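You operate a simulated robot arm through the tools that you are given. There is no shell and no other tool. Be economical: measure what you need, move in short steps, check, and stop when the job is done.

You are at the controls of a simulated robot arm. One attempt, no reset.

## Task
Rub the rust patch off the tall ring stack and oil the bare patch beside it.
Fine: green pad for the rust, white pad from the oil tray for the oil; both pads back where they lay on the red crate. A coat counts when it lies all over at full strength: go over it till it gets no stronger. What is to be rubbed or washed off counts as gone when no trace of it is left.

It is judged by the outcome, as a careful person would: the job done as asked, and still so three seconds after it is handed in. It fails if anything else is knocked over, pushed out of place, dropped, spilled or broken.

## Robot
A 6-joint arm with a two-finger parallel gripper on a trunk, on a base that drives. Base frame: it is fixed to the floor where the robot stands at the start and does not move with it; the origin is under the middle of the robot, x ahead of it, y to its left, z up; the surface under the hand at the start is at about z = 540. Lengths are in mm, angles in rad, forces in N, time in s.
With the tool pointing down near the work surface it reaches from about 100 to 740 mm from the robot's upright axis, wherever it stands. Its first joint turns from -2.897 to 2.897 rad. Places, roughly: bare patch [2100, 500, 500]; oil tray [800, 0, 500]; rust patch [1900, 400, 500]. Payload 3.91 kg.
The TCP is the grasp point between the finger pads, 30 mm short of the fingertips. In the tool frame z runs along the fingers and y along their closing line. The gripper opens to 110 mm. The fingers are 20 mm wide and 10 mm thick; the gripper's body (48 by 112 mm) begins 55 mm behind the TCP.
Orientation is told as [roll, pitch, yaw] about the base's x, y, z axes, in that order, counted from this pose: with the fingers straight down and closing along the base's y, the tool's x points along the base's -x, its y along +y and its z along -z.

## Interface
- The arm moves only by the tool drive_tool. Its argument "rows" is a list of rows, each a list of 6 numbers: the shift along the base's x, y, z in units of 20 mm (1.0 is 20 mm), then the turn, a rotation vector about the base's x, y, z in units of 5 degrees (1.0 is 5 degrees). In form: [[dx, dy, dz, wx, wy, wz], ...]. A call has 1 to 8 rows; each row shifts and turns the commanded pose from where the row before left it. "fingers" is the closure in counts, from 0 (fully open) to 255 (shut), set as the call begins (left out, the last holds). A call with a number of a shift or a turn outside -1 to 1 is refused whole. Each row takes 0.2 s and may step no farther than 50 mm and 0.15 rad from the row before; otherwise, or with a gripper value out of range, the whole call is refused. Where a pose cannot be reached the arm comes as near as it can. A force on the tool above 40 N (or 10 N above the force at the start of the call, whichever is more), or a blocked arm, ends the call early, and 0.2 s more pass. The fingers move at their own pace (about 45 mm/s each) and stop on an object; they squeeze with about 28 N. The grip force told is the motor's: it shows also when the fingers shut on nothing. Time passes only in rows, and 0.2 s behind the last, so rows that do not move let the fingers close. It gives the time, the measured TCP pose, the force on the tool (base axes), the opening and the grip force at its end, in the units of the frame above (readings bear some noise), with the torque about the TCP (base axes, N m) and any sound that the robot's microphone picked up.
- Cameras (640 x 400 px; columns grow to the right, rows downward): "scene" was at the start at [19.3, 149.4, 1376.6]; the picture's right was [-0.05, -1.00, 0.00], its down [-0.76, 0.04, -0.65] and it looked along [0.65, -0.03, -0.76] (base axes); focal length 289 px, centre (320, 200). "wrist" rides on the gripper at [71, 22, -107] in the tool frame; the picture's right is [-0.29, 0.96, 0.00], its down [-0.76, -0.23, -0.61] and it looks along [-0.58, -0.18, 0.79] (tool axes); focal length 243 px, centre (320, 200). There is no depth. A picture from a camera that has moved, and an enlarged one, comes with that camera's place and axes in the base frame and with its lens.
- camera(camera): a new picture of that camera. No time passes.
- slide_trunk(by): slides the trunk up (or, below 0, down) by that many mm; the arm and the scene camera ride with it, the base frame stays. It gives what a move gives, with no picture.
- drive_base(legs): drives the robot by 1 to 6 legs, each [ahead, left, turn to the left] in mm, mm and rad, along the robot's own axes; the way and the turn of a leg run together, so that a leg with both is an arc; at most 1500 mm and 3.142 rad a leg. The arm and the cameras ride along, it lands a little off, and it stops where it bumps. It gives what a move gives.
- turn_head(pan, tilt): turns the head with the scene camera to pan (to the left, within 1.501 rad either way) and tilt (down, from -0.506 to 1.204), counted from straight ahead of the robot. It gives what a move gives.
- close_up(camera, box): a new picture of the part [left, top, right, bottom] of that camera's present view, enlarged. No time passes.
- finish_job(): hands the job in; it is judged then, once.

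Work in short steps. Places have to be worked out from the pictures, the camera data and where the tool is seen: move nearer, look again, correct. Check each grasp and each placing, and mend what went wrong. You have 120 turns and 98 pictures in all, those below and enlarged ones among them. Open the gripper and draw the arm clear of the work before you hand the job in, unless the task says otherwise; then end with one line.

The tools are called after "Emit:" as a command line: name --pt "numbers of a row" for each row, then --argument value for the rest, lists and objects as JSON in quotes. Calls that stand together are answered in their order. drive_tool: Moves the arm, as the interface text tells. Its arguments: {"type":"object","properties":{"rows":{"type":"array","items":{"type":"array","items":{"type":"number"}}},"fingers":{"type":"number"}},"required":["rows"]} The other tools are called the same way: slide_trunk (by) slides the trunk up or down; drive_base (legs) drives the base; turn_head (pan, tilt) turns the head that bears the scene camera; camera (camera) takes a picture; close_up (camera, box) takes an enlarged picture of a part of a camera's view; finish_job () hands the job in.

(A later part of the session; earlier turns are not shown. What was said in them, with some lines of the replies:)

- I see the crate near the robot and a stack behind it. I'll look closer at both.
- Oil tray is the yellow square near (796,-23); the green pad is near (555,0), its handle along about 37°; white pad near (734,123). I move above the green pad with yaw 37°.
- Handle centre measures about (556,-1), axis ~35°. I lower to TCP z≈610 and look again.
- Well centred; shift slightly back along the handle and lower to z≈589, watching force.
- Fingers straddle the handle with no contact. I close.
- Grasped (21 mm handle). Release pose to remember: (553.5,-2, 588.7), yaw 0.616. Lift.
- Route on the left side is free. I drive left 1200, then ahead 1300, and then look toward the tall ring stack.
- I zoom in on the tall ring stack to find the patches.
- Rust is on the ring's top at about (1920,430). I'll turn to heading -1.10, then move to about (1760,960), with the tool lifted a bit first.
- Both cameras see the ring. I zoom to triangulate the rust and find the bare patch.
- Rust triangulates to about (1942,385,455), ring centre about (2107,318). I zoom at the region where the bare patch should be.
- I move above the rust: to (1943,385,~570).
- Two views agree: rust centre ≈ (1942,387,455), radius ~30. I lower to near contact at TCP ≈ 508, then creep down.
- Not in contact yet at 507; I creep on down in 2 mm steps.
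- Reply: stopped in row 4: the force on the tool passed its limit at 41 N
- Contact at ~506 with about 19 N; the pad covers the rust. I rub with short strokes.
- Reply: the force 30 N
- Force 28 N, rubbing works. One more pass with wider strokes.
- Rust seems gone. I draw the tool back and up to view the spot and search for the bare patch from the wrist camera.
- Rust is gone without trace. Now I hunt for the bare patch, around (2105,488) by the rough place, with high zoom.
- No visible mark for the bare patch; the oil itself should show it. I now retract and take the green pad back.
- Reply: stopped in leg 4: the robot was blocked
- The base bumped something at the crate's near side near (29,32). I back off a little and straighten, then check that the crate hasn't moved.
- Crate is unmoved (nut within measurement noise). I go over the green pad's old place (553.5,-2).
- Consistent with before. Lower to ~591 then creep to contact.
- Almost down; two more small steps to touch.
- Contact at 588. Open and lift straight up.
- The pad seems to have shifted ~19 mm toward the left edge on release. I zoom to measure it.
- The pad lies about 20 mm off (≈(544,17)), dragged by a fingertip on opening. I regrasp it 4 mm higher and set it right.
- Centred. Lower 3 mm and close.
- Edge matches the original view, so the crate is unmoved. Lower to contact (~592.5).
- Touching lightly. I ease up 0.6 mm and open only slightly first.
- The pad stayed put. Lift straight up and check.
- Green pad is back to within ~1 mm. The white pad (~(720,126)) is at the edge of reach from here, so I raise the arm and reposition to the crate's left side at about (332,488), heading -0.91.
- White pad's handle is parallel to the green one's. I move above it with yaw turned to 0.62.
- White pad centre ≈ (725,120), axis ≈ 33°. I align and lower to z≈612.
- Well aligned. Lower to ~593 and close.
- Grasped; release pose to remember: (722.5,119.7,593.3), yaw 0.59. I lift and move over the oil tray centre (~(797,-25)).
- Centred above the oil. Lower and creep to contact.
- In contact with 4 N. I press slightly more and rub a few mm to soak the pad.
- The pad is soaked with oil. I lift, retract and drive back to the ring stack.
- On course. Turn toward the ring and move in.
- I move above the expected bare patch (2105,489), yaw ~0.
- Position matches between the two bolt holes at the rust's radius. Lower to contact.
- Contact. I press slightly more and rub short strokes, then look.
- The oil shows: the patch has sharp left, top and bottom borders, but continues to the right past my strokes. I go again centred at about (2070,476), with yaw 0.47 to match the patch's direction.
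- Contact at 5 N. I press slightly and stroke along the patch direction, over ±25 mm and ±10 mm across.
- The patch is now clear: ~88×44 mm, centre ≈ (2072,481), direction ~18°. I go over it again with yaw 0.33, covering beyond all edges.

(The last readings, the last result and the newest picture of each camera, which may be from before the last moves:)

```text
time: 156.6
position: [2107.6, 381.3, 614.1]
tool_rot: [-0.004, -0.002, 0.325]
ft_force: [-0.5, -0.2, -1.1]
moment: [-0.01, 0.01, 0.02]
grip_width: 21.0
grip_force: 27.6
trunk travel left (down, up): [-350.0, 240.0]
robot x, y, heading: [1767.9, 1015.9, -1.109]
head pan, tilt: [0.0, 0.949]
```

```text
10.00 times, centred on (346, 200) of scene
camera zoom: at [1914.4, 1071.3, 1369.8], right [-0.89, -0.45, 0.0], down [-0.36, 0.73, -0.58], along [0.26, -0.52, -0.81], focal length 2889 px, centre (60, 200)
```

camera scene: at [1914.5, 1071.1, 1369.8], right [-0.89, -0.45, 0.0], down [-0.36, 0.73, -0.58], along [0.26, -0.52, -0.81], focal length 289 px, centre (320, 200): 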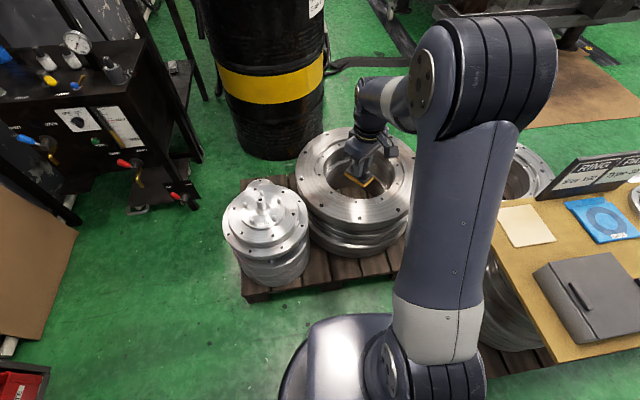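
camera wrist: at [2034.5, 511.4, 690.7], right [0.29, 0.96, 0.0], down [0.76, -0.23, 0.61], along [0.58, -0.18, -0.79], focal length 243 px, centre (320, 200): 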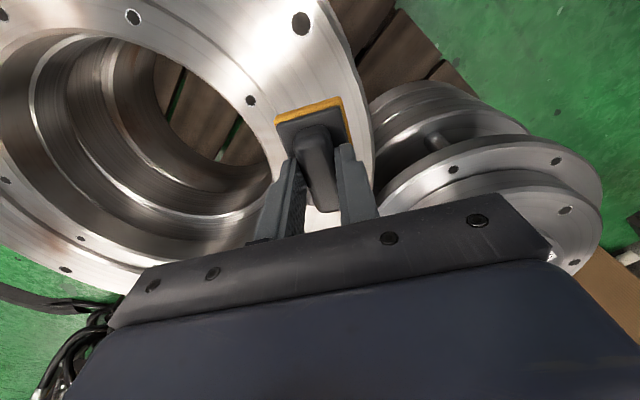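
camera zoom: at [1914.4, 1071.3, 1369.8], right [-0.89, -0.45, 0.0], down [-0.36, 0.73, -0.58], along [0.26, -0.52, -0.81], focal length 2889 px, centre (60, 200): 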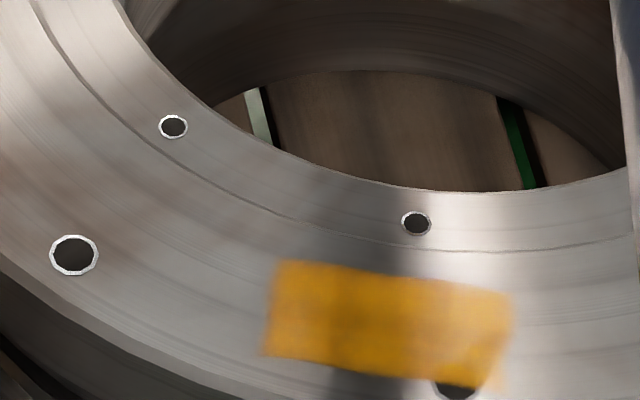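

That pass floated just above the surface (no force). I repeat with proper contact.

Emit:
drive_tool --pt "-0.3 0.85 0 0 0 0" --pt "-0.3 0.85 0 0 0 0" --pt "-0.3 0.85 -0.5 0 0 0" --pt "-0.3 0.85 -0.6 0 0 0" --pt "-0.3 0.85 -0.9 0 0 0" --pt "-0.3 0.75 -1 0 0 0" --pt "0 0 -1 0 0 0" --pt "0 0 -1 0 0 0"

Emit:
drive_tool --pt "0 0 -0.07 0 0 0" --pt "0 0 -0.05 0 0 0" --pt "0 0 -0.05 0 0 0" --pt "0 0 0 0 0 0"

```text
time: 158.3
position: [2072.2, 480.7, 514.8]
tool_rot: [-0.002, -0.002, 0.328]
ft_force: [0.3, 0.3, -0.8]
moment: [0.0, 0.01, 0.02]
grip_width: 21.0
grip_force: 28.3
trunk travel left (down, up): [-350.0, 240.0]
robot x, y, heading: [1770.2, 1011.4, -1.115]
head pan, tilt: [0.0, 0.949]
```

```text
time: 159.3
position: [2071.7, 479.7, 511.3]
tool_rot: [-0.003, -0.002, 0.326]
ft_force: [0.5, -0.3, -1.6]
moment: [0.01, -0.03, -0.02]
grip_width: 21.0
grip_force: 27.8
trunk travel left (down, up): [-350.0, 240.0]
robot x, y, heading: [1771.9, 1013.4, -1.11]
head pan, tilt: [0.0, 0.949]
```

Emit:
drive_tool --pt "0 0 -0.05 0 0 0" --pt "0 0 -0.05 0 0 0" --pt "0 0 0 0 0 0"

```text
time: 160.2
position: [2072.3, 480.0, 508.9]
tool_rot: [-0.005, -0.004, 0.327]
ft_force: [-1.2, 1.6, 11.7]
moment: [0.17, 0.1, 0.05]
grip_width: 21.1
grip_force: 28.4
trunk travel left (down, up): [-350.0, 240.0]
robot x, y, heading: [1771.5, 1014.2, -1.111]
head pan, tilt: [0.0, 0.949]
```

12 N contact. Now the strokes in three lanes.

Emit:
drive_tool --pt "0.9 0.3 -0.02 0 0 0" --pt "0.5 0.17 0 0 0 0" --pt "-0.13 0.4 0 0 0 0" --pt "-0.95 -0.32 0 0 0 0" --pt "-0.95 -0.32 0 0 0 0" --pt "-0.9 -0.3 0 0 0 0" --pt "0.26 -0.8 0 0 0 0" --pt "0.95 0.32 0 0 0 0"

Emit:
drive_tool --pt "0.95 0.32 0 0 0 0" --pt "0.9 0.3 0 0 0 0" --pt "-0.13 0.4 0 0 0 0" --pt "-0.95 -0.32 0 0 0 0" --pt "-0.95 -0.32 0 0 0 0" --pt "-0.9 -0.3 0 0 0 0" --pt "-0.13 0.4 0 0 0 0" --pt "0.95 0.32 0 0 0 0"

Emit:
drive_tool --pt "0.95 0.32 0 0 0 0" --pt "0.9 0.3 0 0 0 0" --pt "0.26 -0.8 0 0 0 0" --pt "-0.95 -0.32 0 0 0 0" --pt "-0.95 -0.32 0 0 0 0" --pt "-0.9 -0.3 0 0 0 0" --pt "0.95 0.32 0 0 0 0" --pt "0.5 0.57 0 0 0 0"

Emit:
drive_tool --pt "0 0 0.2 0 0 0" --pt "0 0 1 0 0 0" --pt "0.4 -1 1 0 0 0" --pt "0.4 -1 1 0 0 0" --pt "0.4 -1 1 0 0 0" --pt "0.4 -1 1 0 0 0" --pt "0 -1 0 0 0 0"

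Emit:
close_up --camera "scene" --box '[314, 180, 378, 220]'

```text
time: 161.9
position: [2064.6, 467.4, 508.2]
tool_rot: [-0.005, -0.002, 0.324]
ft_force: [-6.0, -2.8, 18.6]
moment: [-0.12, 0.37, 0.08]
grip_width: 21.2
grip_force: 27.8
trunk travel left (down, up): [-350.0, 240.0]
robot x, y, heading: [1768.6, 1015.3, -1.107]
head pan, tilt: [0.0, 0.949]
```

```text
time: 163.8
position: [2058.5, 485.6, 509.1]
tool_rot: [-0.002, -0.002, 0.326]
ft_force: [-1.4, 0.8, 7.3]
moment: [0.02, 0.11, 0.06]
grip_width: 21.1
grip_force: 28.4
trunk travel left (down, up): [-350.0, 240.0]
robot x, y, heading: [1768.6, 1012.0, -1.102]
head pan, tilt: [0.0, 0.949]
```

```text
time: 165.6
position: [2073.2, 483.2, 510.2]
tool_rot: [-0.003, -0.001, 0.324]
ft_force: [-0.2, 0.0, 0.5]
moment: [0.0, 0.04, 0.01]
grip_width: 21.1
grip_force: 27.7
trunk travel left (down, up): [-350.0, 240.0]
robot x, y, heading: [1766.3, 1013.1, -1.108]
head pan, tilt: [0.0, 0.949]
```

```text
time: 167.2
position: [2106.5, 380.9, 613.3]
tool_rot: [-0.003, -0.002, 0.325]
ft_force: [-0.7, -0.4, -0.1]
moment: [-0.02, 0.01, -0.01]
grip_width: 20.9
grip_force: 27.3
trunk travel left (down, up): [-350.0, 240.0]
robot x, y, heading: [1767.4, 1014.0, -1.111]
head pan, tilt: [0.0, 0.949]
```

```text
10.00 times, centred on (346, 200) of scene
camera zoom: at [1914.5, 1071.3, 1369.8], right [-0.89, -0.45, 0.0], down [-0.36, 0.73, -0.58], along [0.26, -0.52, -0.81], focal length 2889 px, centre (60, 200)
```

zoom: 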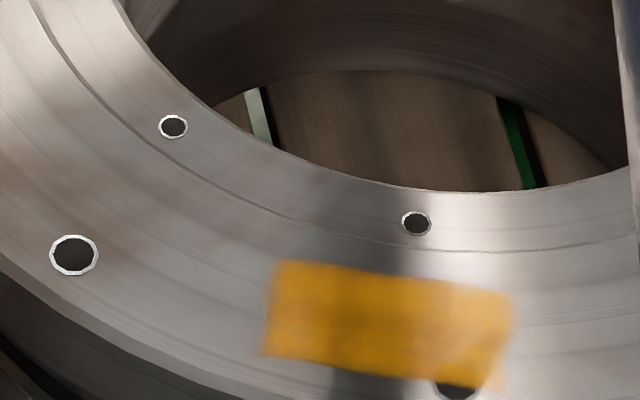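

Looks the same as before, so it seems saturated; I check at closer range with the wrist camera.

Emit:
drive_tool --pt "-0.46 0.1 0.8 0 0 0" --pt "-0.46 0.1 0.8 0 0 0" --pt "-0.46 0.1 0.8 0 0 0" --pt "-0.46 0.1 0.8 0 0 0" --pt "-0.46 0.1 0.8 0 0 0"

Emit:
camera --camera "wrist"

```text
time: 168.3
position: [2061.0, 392.1, 692.3]
tool_rot: [-0.002, 0.0, 0.327]
ft_force: [-0.5, -0.1, -1.3]
moment: [0.0, 0.04, 0.01]
grip_width: 21.0
grip_force: 28.2
trunk travel left (down, up): [-350.0, 240.0]
robot x, y, heading: [1771.2, 1013.5, -1.109]
head pan, tilt: [0.0, 0.949]
```

```text
35 pictures are left
camera wrist: at [1988.2, 389.4, 799.2], right [-0.03, 1.0, 0.0], down [0.79, 0.03, 0.61], along [0.61, 0.02, -0.79], focal length 243 px, centre (320, 200)
```

wrist: 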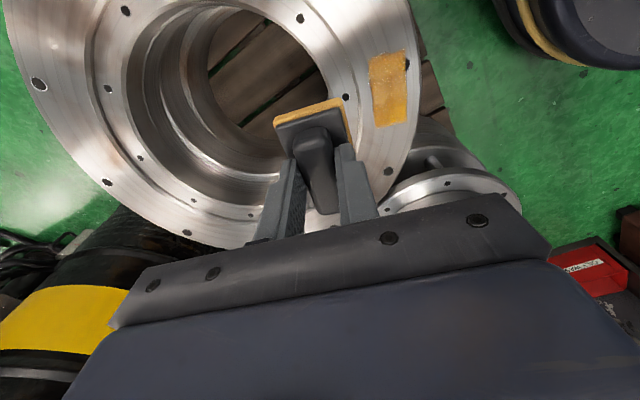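

Emit:
close_up --camera "wrist" --box '[350, 40, 430, 135]'

```text
4.21 times, centred on (390, 88) of wrist
camera zoom: at [1988.2, 389.4, 799.2], right [-0.03, 1.0, 0.0], down [0.79, 0.03, 0.61], along [0.61, 0.02, -0.79], focal length 1022 px, centre (25, 674)
```

zoom: 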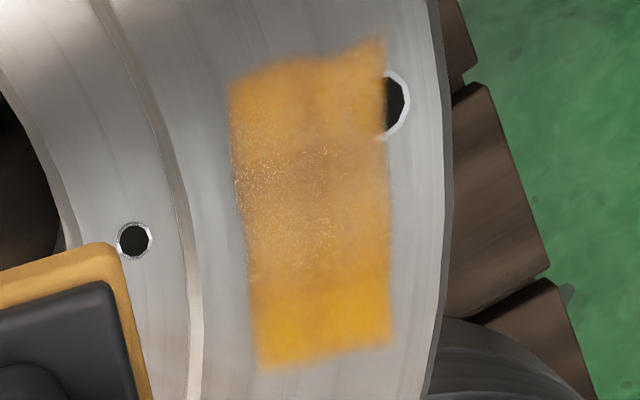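

Coverage looks complete with ~90×46 mm; I make one more firm pass and compare from the same viewpoint for strength.

Emit:
drive_tool --pt "0.08 1 -1 0 0 0" --pt "0.08 1 -1 0 0 0" --pt "0.08 1 -1 0 0 0" --pt "0.08 0.9 -1 0 0 0" --pt "0.08 0.6 -1 0 0 0" --pt "0 0 -1 0 0 0" --pt "0 0 -1 0 0 0" --pt "0 0 -1 0 0 0"

Emit:
drive_tool --pt "0 0 -0.5 0 0 0" --pt "0 0 -0.35 0 0 0" --pt "0 0 -0.1 0 0 0" --pt "0 0 0 0 0 0"

```text
time: 170.2
position: [2070.3, 482.6, 531.1]
tool_rot: [-0.005, -0.004, 0.326]
ft_force: [0.7, 1.1, -0.6]
moment: [-0.02, 0.02, 0.0]
grip_width: 21.0
grip_force: 28.4
trunk travel left (down, up): [-350.0, 240.0]
robot x, y, heading: [1772.8, 1015.7, -1.107]
head pan, tilt: [0.0, 0.949]
```

```text
time: 171.2
position: [2068.7, 481.8, 514.2]
tool_rot: [-0.004, -0.003, 0.326]
ft_force: [0.2, 0.2, 0.2]
moment: [-0.01, 0.0, -0.01]
grip_width: 21.2
grip_force: 28.3
trunk travel left (down, up): [-350.0, 240.0]
robot x, y, heading: [1769.7, 1015.1, -1.108]
head pan, tilt: [0.0, 0.949]
```

Emit:
drive_tool --pt "0 0 -0.1 0 0 0" --pt "0 0 -0.08 0 0 0" --pt "0 0 -0.05 0 0 0" --pt "0 0 -0.04 0 0 0" --pt "0 0 0 0 0 0"

```text
time: 172.3
position: [2067.9, 479.7, 509.5]
tool_rot: [-0.005, -0.004, 0.325]
ft_force: [-0.7, -1.7, 3.1]
moment: [-0.03, 0.07, 0.03]
grip_width: 20.9
grip_force: 28.0
trunk travel left (down, up): [-350.0, 240.0]
robot x, y, heading: [1771.2, 1011.8, -1.109]
head pan, tilt: [0.0, 0.949]
```

Emit:
drive_tool --pt "0.9 0.3 -0.05 0 0 0" --pt "0.5 0.17 0 0 0 0" --pt "-0.13 0.45 0 0 0 0" --pt "-0.95 -0.32 0 0 0 0" --pt "-0.95 -0.32 0 0 0 0" --pt "-0.9 -0.3 0 0 0 0" --pt "0.26 -0.75 0 0 0 0" --pt "0.95 0.32 0 0 0 0"

Emit:
drive_tool --pt "0.95 0.32 -0.01 0 0 0" --pt "0.9 0.3 0 0 0 0" --pt "-0.13 0.4 0 0 0 0" --pt "-0.95 -0.32 0 0 0 0" --pt "-0.95 -0.32 0 0 0 0" --pt "-0.9 -0.3 0 0 0 0" --pt "-0.13 0.4 0 0 0 0" --pt "0.95 0.32 0 0 0 0"

Emit:
drive_tool --pt "0.95 0.32 -0.03 0 0 0" --pt "0.9 0.3 0 0 0 0" --pt "0.26 -0.8 0 0 0 0" --pt "-0.95 -0.32 0 0 0 0" --pt "-0.95 -0.32 0 0 0 0" --pt "-0.9 -0.3 0 0 0 0" --pt "0.95 0.32 0 0 0 0" --pt "0.5 0.57 0 0 0 0"

Emit:
drive_tool --pt "0 0 0.3 0 0 0" --pt "0 0 1 0 0 0" --pt "0 -0.8 1 0 0 0" --pt "0 -0.8 1 0 0 0" --pt "0 -0.8 1 0 0 0" --pt "0 -0.8 1 0 0 0" --pt "-0.2 -0.7 1 0 0 0" --pt "-0.3 -0.6 1 0 0 0"

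Emit:
drive_tool --pt "0 0 1 0 0 0" --pt "0 0 0.9 0 0 0"

Emit:
close_up --camera "wrist" --box '[350, 40, 430, 135]'

Emit:
close_up --camera "scene" --box '[314, 180, 378, 220]'

```text
time: 174.2
position: [2061.4, 469.8, 507.1]
tool_rot: [-0.007, -0.004, 0.324]
ft_force: [-5.7, -3.1, 20.5]
moment: [-0.1, 0.29, 0.05]
grip_width: 21.1
grip_force: 27.4
trunk travel left (down, up): [-350.0, 240.0]
robot x, y, heading: [1769.8, 1011.8, -1.107]
head pan, tilt: [0.0, 0.949]
```

```text
time: 175.9
position: [2056.7, 488.8, 507.8]
tool_rot: [-0.002, -0.003, 0.328]
ft_force: [-2.2, -1.2, 6.6]
moment: [0.03, 0.06, 0.08]
grip_width: 21.2
grip_force: 28.3
trunk travel left (down, up): [-350.0, 240.0]
robot x, y, heading: [1770.5, 1012.6, -1.107]
head pan, tilt: [0.0, 0.949]
```

```text
time: 177.8
position: [2071.4, 481.5, 506.9]
tool_rot: [-0.006, -0.003, 0.325]
ft_force: [-3.6, -3.0, 14.1]
moment: [0.0, 0.26, 0.07]
grip_width: 21.0
grip_force: 27.9
trunk travel left (down, up): [-350.0, 240.0]
robot x, y, heading: [1771.8, 1013.7, -1.106]
head pan, tilt: [0.0, 0.949]
```

```text
time: 179.6
position: [2063.0, 392.6, 651.1]
tool_rot: [-0.001, -0.002, 0.326]
ft_force: [-0.4, -1.2, -1.0]
moment: [0.03, 0.0, 0.02]
grip_width: 21.3
grip_force: 28.1
trunk travel left (down, up): [-350.0, 240.0]
robot x, y, heading: [1769.1, 1011.4, -1.112]
head pan, tilt: [0.0, 0.949]
```

```text
time: 180.2
position: [2064.6, 395.4, 691.5]
tool_rot: [-0.002, 0.0, 0.326]
ft_force: [-0.3, -0.3, -1.3]
moment: [0.01, -0.02, -0.01]
grip_width: 21.1
grip_force: 27.9
trunk travel left (down, up): [-350.0, 240.0]
robot x, y, heading: [1769.3, 1008.1, -1.106]
head pan, tilt: [0.0, 0.949]
```

```text
4.21 times, centred on (390, 88) of wrist
camera zoom: at [1989.0, 392.6, 797.2], right [-0.03, 1.0, 0.0], down [0.79, 0.03, 0.61], along [0.61, 0.02, -0.79], focal length 1022 px, centre (25, 674)
```

zoom: 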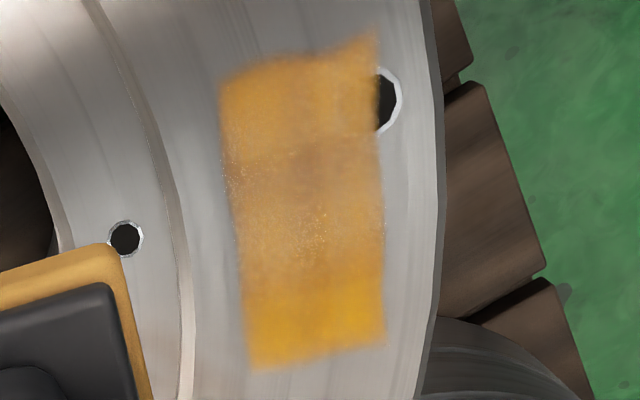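

```text
10.00 times, centred on (346, 200) of scene
camera zoom: at [1914.5, 1070.9, 1369.8], right [-0.89, -0.45, 0.0], down [-0.36, 0.73, -0.58], along [0.26, -0.52, -0.81], focal length 2889 px, centre (60, 200)
```

zoom: 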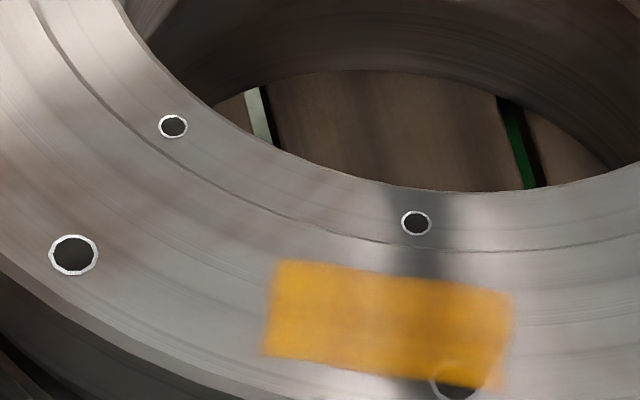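

Shape unchanged. One end looks more saturated in the wrist view; I shift the camera to tell whether that's reflection or thickness.

Emit:
drive_tool --pt "-1 0.3 0 0 0 -0.8" --pt "-1 0.3 0 0 0 -0.8" --pt "-1 0.2 0 0 0 -0.8" --pt "-1 0 0 0 0 -0.8"

Emit:
camera --camera "wrist"

Emit:
close_up --camera "scene" --box '[336, 202, 368, 222]'

```text
time: 181.2
position: [1983.0, 410.3, 691.0]
tool_rot: [-0.003, -0.001, 0.045]
ft_force: [0.4, 0.9, -0.8]
moment: [-0.02, 0.0, 0.0]
grip_width: 20.9
grip_force: 28.2
trunk travel left (down, up): [-350.0, 240.0]
robot x, y, heading: [1770.0, 1015.4, -1.109]
head pan, tilt: [0.0, 0.949]
```

```text
31 pictures are left
camera wrist: at [1911.8, 428.7, 796.9], right [0.25, 0.97, 0.0], down [0.77, -0.19, 0.61], along [0.59, -0.15, -0.79], focal length 243 px, centre (320, 200)
```

wrist: 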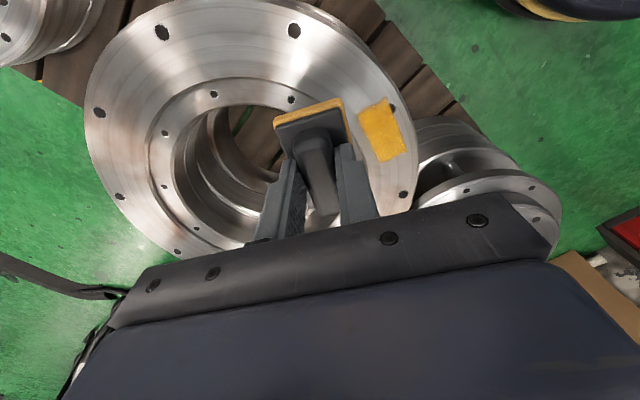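

```text
16.00 times, centred on (352, 212) of scene
camera zoom: at [1914.6, 1071.1, 1369.8], right [-0.89, -0.45, 0.0], down [-0.36, 0.73, -0.58], along [0.26, -0.52, -0.81], focal length 4623 px, centre (-192, 8)
```

zoom: 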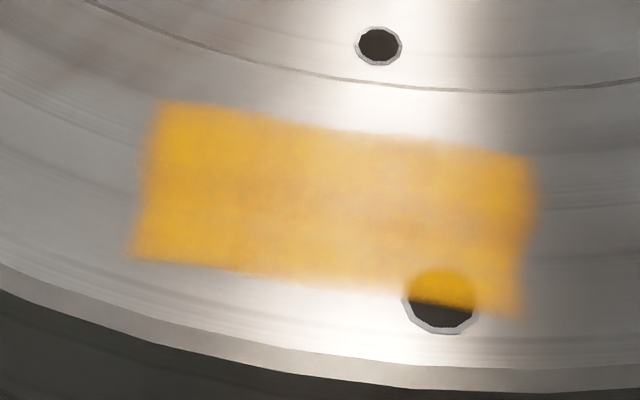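

Emit:
close_up --camera "wrist" --box '[340, 80, 420, 170]'

```text
4.44 times, centred on (380, 125) of wrist
camera zoom: at [1911.8, 428.7, 796.9], right [0.25, 0.97, 0.0], down [0.77, -0.19, 0.61], along [0.59, -0.15, -0.79], focal length 1078 px, centre (53, 533)
```

zoom: 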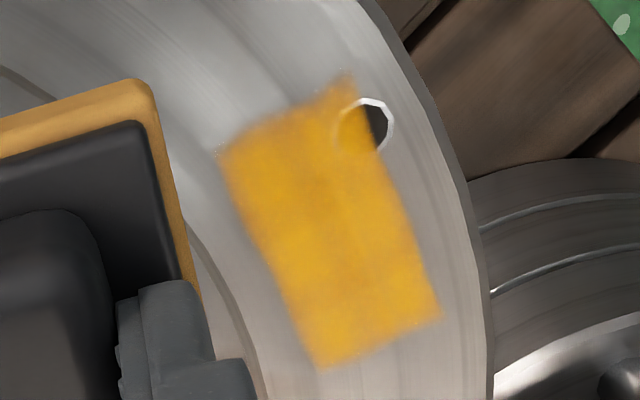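

From this view the coat is uniform and full with crisp limits; it no longer changes. I retract and take the white pad back.

Emit:
drive_tool --pt "0.06 0.97 0.8 0 0 0" --pt "0.06 0.97 0.8 0 0 0" --pt "0.06 0.97 0.8 0 0 0" --pt "0.06 0.97 0.8 0 0 0" --pt "0.06 0.97 0.8 0 0 0" --pt "0.06 0.97 0.8 0 0 0" --pt "0.06 0.97 0.8 0 0 0" --pt "0.06 0.97 0.8 0 0 0"

Emit:
drive_base --legs '[[-400, 0, 0], [0, 0, 1.11], [-1500, 0, 0], [-185, -330, 0], [0, 0, -0.912]]'

```text
time: 182.9
position: [1993.3, 565.9, 819.1]
tool_rot: [-0.001, -0.003, 0.047]
ft_force: [0.5, -0.1, -0.8]
moment: [0.01, -0.02, 0.0]
grip_width: 20.9
grip_force: 27.6
trunk travel left (down, up): [-350.0, 240.0]
robot x, y, heading: [1774.9, 1015.4, -1.106]
head pan, tilt: [0.0, 0.949]
```

```text
time: 199.5
position: [248.8, 629.0, 819.6]
tool_rot: [-0.003, -0.001, 0.259]
ft_force: [-0.3, 0.2, -1.0]
moment: [0.0, -0.03, 0.01]
grip_width: 21.2
grip_force: 27.5
trunk travel left (down, up): [-350.0, 240.0]
robot x, y, heading: [-66.3, 1020.6, -0.895]
head pan, tilt: [0.0, 0.949]
```

Emit:
drive_base --legs '[[0, -22, -0.017], [660, 0, 0]]'

Emit:
turn_head --pan 0.1 --tilt 1.0

Emit:
camera --camera "scene"

```text
time: 203.6
position: [629.5, 102.7, 818.1]
tool_rot: [-0.003, -0.002, 0.254]
ft_force: [0.1, 0.7, -0.6]
moment: [0.02, 0.01, 0.03]
grip_width: 21.2
grip_force: 28.2
trunk travel left (down, up): [-350.0, 240.0]
robot x, y, heading: [322.0, 493.2, -0.904]
head pan, tilt: [0.0, 0.949]
```

```text
time: 204.2
position: [628.9, 102.2, 819.2]
tool_rot: [-0.002, -0.003, 0.255]
ft_force: [-0.9, 0.5, -1.3]
moment: [-0.01, 0.0, 0.0]
grip_width: 21.1
grip_force: 28.3
trunk travel left (down, up): [-350.0, 240.0]
robot x, y, heading: [321.3, 496.8, -0.901]
head pan, tilt: [0.099, 1.0]
```

```text
28 pictures are left
camera scene: at [452.7, 587.7, 1366.2], right [-0.72, -0.69, 0.0], down [-0.58, 0.6, -0.54], along [0.38, -0.39, -0.84], focal length 289 px, centre (320, 200)
```

scene: 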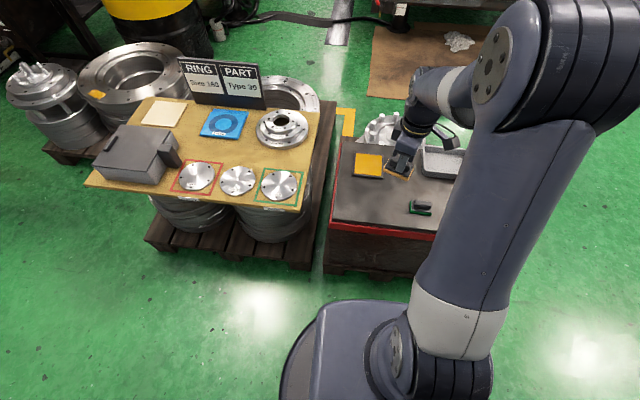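

Move above the white pad's place (722.5,119.7), yaw 0.59.

Emit:
drive_tool --pt "0.584 0.11 -0.5 0 0 0.48" --pt "0.584 0.11 -0.5 0 0 0.48" --pt "0.584 0.11 -0.5 0 0 0.48" --pt "0.584 0.11 -0.5 0 0 0.48" --pt "0.584 0.11 -0.5 0 0 0.48" --pt "0.584 0.11 -0.5 0 0 0.48" --pt "0.584 0.11 -0.5 0 0 0.48" --pt "0.584 0.11 -0.5 0 0 0.48"

Emit:
drive_tool --pt "0 0 -1 0 0 0" --pt "0 0 -1 0 0 0" --pt "0 0 -1 0 0 0" --pt "0 0 -1 0 0 0" --pt "0 0 -1 0 0 0" --pt "0 0 -1 0 0 0" --pt "0 0 0 0 0 0"

Emit:
camera --camera "wrist"

```text
time: 206.0
position: [722.4, 119.4, 737.4]
tool_rot: [-0.003, -0.002, 0.589]
ft_force: [0.4, -0.2, -0.8]
moment: [-0.01, 0.03, 0.05]
grip_width: 20.9
grip_force: 28.0
trunk travel left (down, up): [-350.0, 240.0]
robot x, y, heading: [319.5, 496.7, -0.901]
head pan, tilt: [0.099, 1.0]
```

```text
time: 207.6
position: [723.6, 119.3, 617.4]
tool_rot: [-0.004, -0.004, 0.586]
ft_force: [0.4, 0.9, -1.0]
moment: [0.03, 0.03, -0.01]
grip_width: 21.2
grip_force: 28.1
trunk travel left (down, up): [-350.0, 240.0]
robot x, y, heading: [320.0, 492.1, -0.898]
head pan, tilt: [0.099, 1.0]
```

```text
27 pictures are left
camera wrist: at [653.2, 98.1, 723.7], right [-0.29, 0.96, 0.0], down [0.76, 0.23, 0.61], along [0.59, 0.17, -0.79], focal length 243 px, centre (320, 200)
```

wrist: 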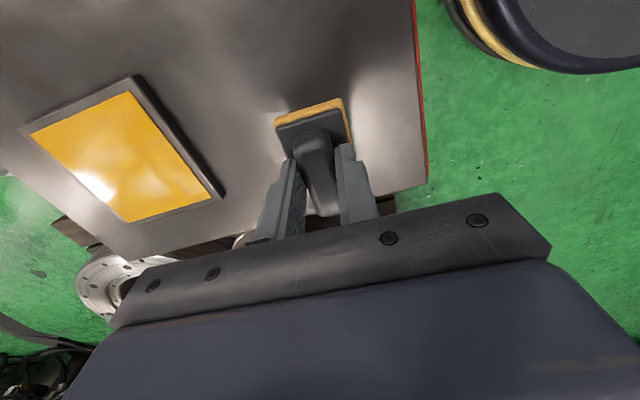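

View matches the one before the grasp. Lower and creep to contact.

Emit:
drive_tool --pt "-0.03 0 -0.7 0 0 0" --pt "0 0 -0.3 0 0 0" --pt "0 0 -0.1 0 0 0" --pt "0 0 0 0 0 0"

Emit:
drive_tool --pt "0 0 -0.04 0 0 0" --pt "0 0 -0.04 0 0 0" --pt "0 0 0 0 0 0"

```text
time: 208.6
position: [723.4, 119.4, 596.1]
tool_rot: [-0.004, -0.002, 0.588]
ft_force: [0.4, 0.7, -0.9]
moment: [-0.02, 0.01, 0.02]
grip_width: 21.1
grip_force: 28.0
trunk travel left (down, up): [-350.0, 240.0]
robot x, y, heading: [321.4, 495.9, -0.906]
head pan, tilt: [0.099, 1.0]
```

```text
time: 209.4
position: [723.7, 118.1, 594.7]
tool_rot: [-0.003, -0.002, 0.59]
ft_force: [-0.6, 0.0, -0.4]
moment: [-0.01, 0.03, 0.0]
grip_width: 21.2
grip_force: 28.0
trunk travel left (down, up): [-350.0, 240.0]
robot x, y, heading: [319.8, 496.9, -0.9]
head pan, tilt: [0.099, 1.0]
```

Emit:
drive_tool --pt "0 0 -0.04 0 0 0" --pt "0 0 -0.04 0 0 0" --pt "0 0 0 0 0 0"

```text
time: 210.2
position: [722.2, 118.1, 593.5]
tool_rot: [-0.001, -0.001, 0.591]
ft_force: [-0.1, 0.1, -0.7]
moment: [-0.03, 0.01, 0.02]
grip_width: 21.0
grip_force: 27.4
trunk travel left (down, up): [-350.0, 240.0]
robot x, y, heading: [321.3, 494.2, -0.901]
head pan, tilt: [0.099, 1.0]
```

Emit:
drive_tool --pt "0 0 -0.03 0 0 0" --pt "0 0 -0.03 0 0 0" --pt "0 0 0 0 0 0"

```text
time: 211.0
position: [723.6, 119.6, 592.2]
tool_rot: [-0.003, -0.001, 0.588]
ft_force: [0.4, -0.4, 0.6]
moment: [0.02, -0.01, 0.0]
grip_width: 21.1
grip_force: 28.1
trunk travel left (down, up): [-350.0, 240.0]
robot x, y, heading: [320.3, 491.5, -0.902]
head pan, tilt: [0.099, 1.0]
```

Just touching. I open slightly (30 mm) and look before lifting.

Emit:
drive_tool --pt "0 0 0 0 0 0" --pt "0 0 0 0 0 0" --pt "0 0 0 0 0 0" --fingers 185

Emit:
drive_tool --pt "0 0 0.5 0 0 0" --pt "0 0 1 0 0 0" --pt "0 0 1 0 0 0" --pt "0 0 1 0 0 0" --pt "0 0 1 0 0 0" --pt "0 0 1 0 0 0"

Emit:
camera --camera "wrist"

```text
time: 211.8
position: [722.6, 118.9, 592.7]
tool_rot: [-0.003, -0.004, 0.588]
ft_force: [-0.1, 0.1, -1.0]
moment: [0.04, 0.01, -0.03]
grip_width: 30.3
grip_force: 0.1
trunk travel left (down, up): [-350.0, 240.0]
robot x, y, heading: [321.2, 493.9, -0.906]
head pan, tilt: [0.099, 1.0]
```

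```text
time: 213.2
position: [720.8, 119.7, 704.1]
tool_rot: [-0.004, 0.0, 0.587]
ft_force: [-0.4, -0.4, -0.1]
moment: [0.01, 0.01, 0.01]
grip_width: 30.0
grip_force: 0.1
trunk travel left (down, up): [-350.0, 240.0]
robot x, y, heading: [322.9, 493.5, -0.896]
head pan, tilt: [0.099, 1.0]
```

```text
26 pictures are left
camera wrist: at [650.9, 97.6, 809.7], right [-0.29, 0.96, 0.0], down [0.76, 0.23, 0.61], along [0.58, 0.17, -0.79], focal length 243 px, centre (320, 200)
```

wrist: 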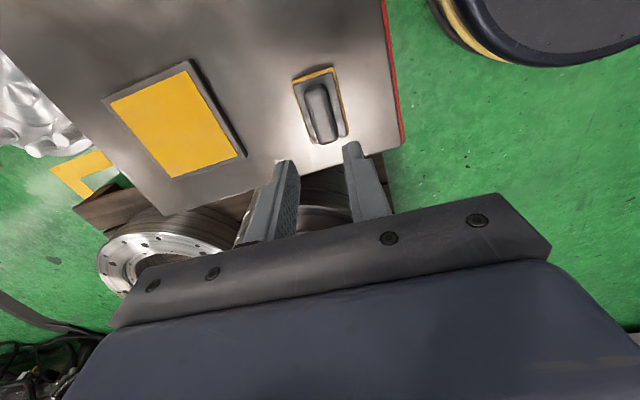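

White pad is back at (723,118). I raise and retract the arm, open the gripper, and check the scene.

Emit:
drive_tool --pt "-0.3 0.5 1 0 0 0" --pt "-0.5 0.6 1 0 0 0" --pt "-0.7 0.8 1 0 0 0" --pt "-0.7 0.8 1 0 0 0" --pt "-0.7 0.8 1 0 0 0" --pt "-0.7 0.8 0 0 0 0" --pt "-0.7 0.8 0 0 0 0" --fingers 0

Emit:
drive_base --legs '[[-300, 0, 0]]'

Emit:
turn_head --pan 0.15 --tilt 0.75

Emit:
camera --camera "scene"

Emit:
camera --camera "wrist"

```text
time: 214.8
position: [635.8, 220.8, 804.0]
tool_rot: [-0.002, -0.003, 0.588]
ft_force: [-0.3, -0.2, 0.1]
moment: [-0.01, 0.0, 0.01]
grip_width: 110.0
grip_force: 0.1
trunk travel left (down, up): [-350.0, 240.0]
robot x, y, heading: [326.8, 494.2, -0.9]
head pan, tilt: [0.099, 1.0]
```

```text
time: 216.9
position: [446.1, 462.9, 803.3]
tool_rot: [-0.004, -0.003, 0.591]
ft_force: [-0.1, -0.2, 0.0]
moment: [0.0, 0.03, -0.01]
grip_width: 110.0
grip_force: 0.0
trunk travel left (down, up): [-350.0, 240.0]
robot x, y, heading: [126.3, 735.1, -0.895]
head pan, tilt: [0.099, 1.0]
```

```text
time: 217.7
position: [445.0, 462.0, 802.9]
tool_rot: [-0.003, -0.002, 0.59]
ft_force: [-0.4, 0.4, -0.3]
moment: [0.0, -0.02, -0.01]
grip_width: 109.8
grip_force: 0.1
trunk travel left (down, up): [-350.0, 240.0]
robot x, y, heading: [127.7, 735.9, -0.9]
head pan, tilt: [0.15, 0.75]
```

```text
25 pictures are left
camera scene: at [273.4, 822.8, 1385.3], right [-0.68, -0.73, 0.0], down [-0.5, 0.46, -0.73], along [0.54, -0.5, -0.68], focal length 289 px, centre (320, 200)
```

scene: 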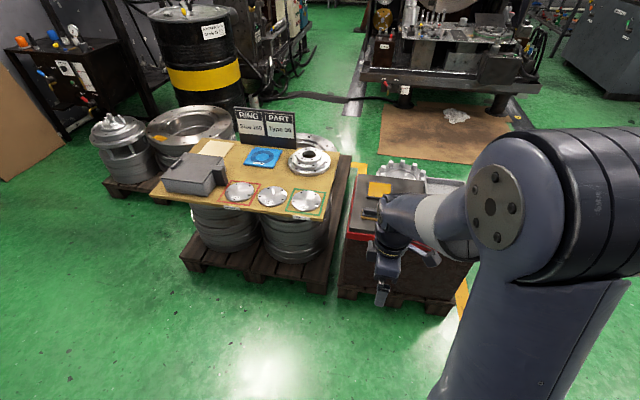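

```text
24 pictures are left
camera wrist: at [374.5, 440.9, 909.4], right [-0.29, 0.96, 0.0], down [0.76, 0.23, 0.61], along [0.58, 0.18, -0.79], focal length 243 px, centre (320, 200)
```

wrist: 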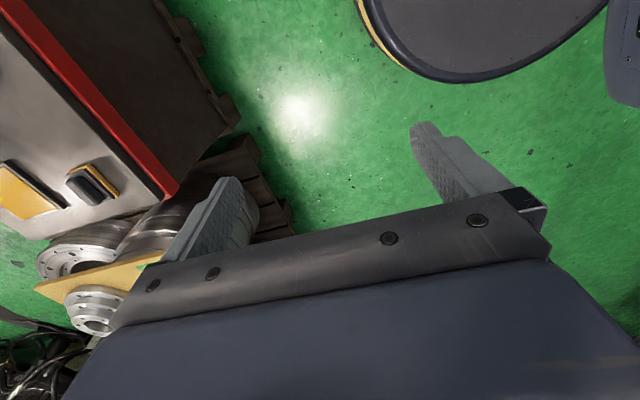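

Everything stands as it was, both pads lie in their places and the arm is clear. I hand in.

Emit:
finish_job

```text
The job is handed in.
```

I rubbed the rust off the tall ring stack with the green pad and oiled the bare patch beside it with the white one. No trace of rust shows, and further passes no longer changed the oil coat. Both pads are back where they lay on the red crate, though I had to reset the green one after it shifted about 20 mm on release. The base bumped something once near the crate on the way back; nothing looked moved afterwards.
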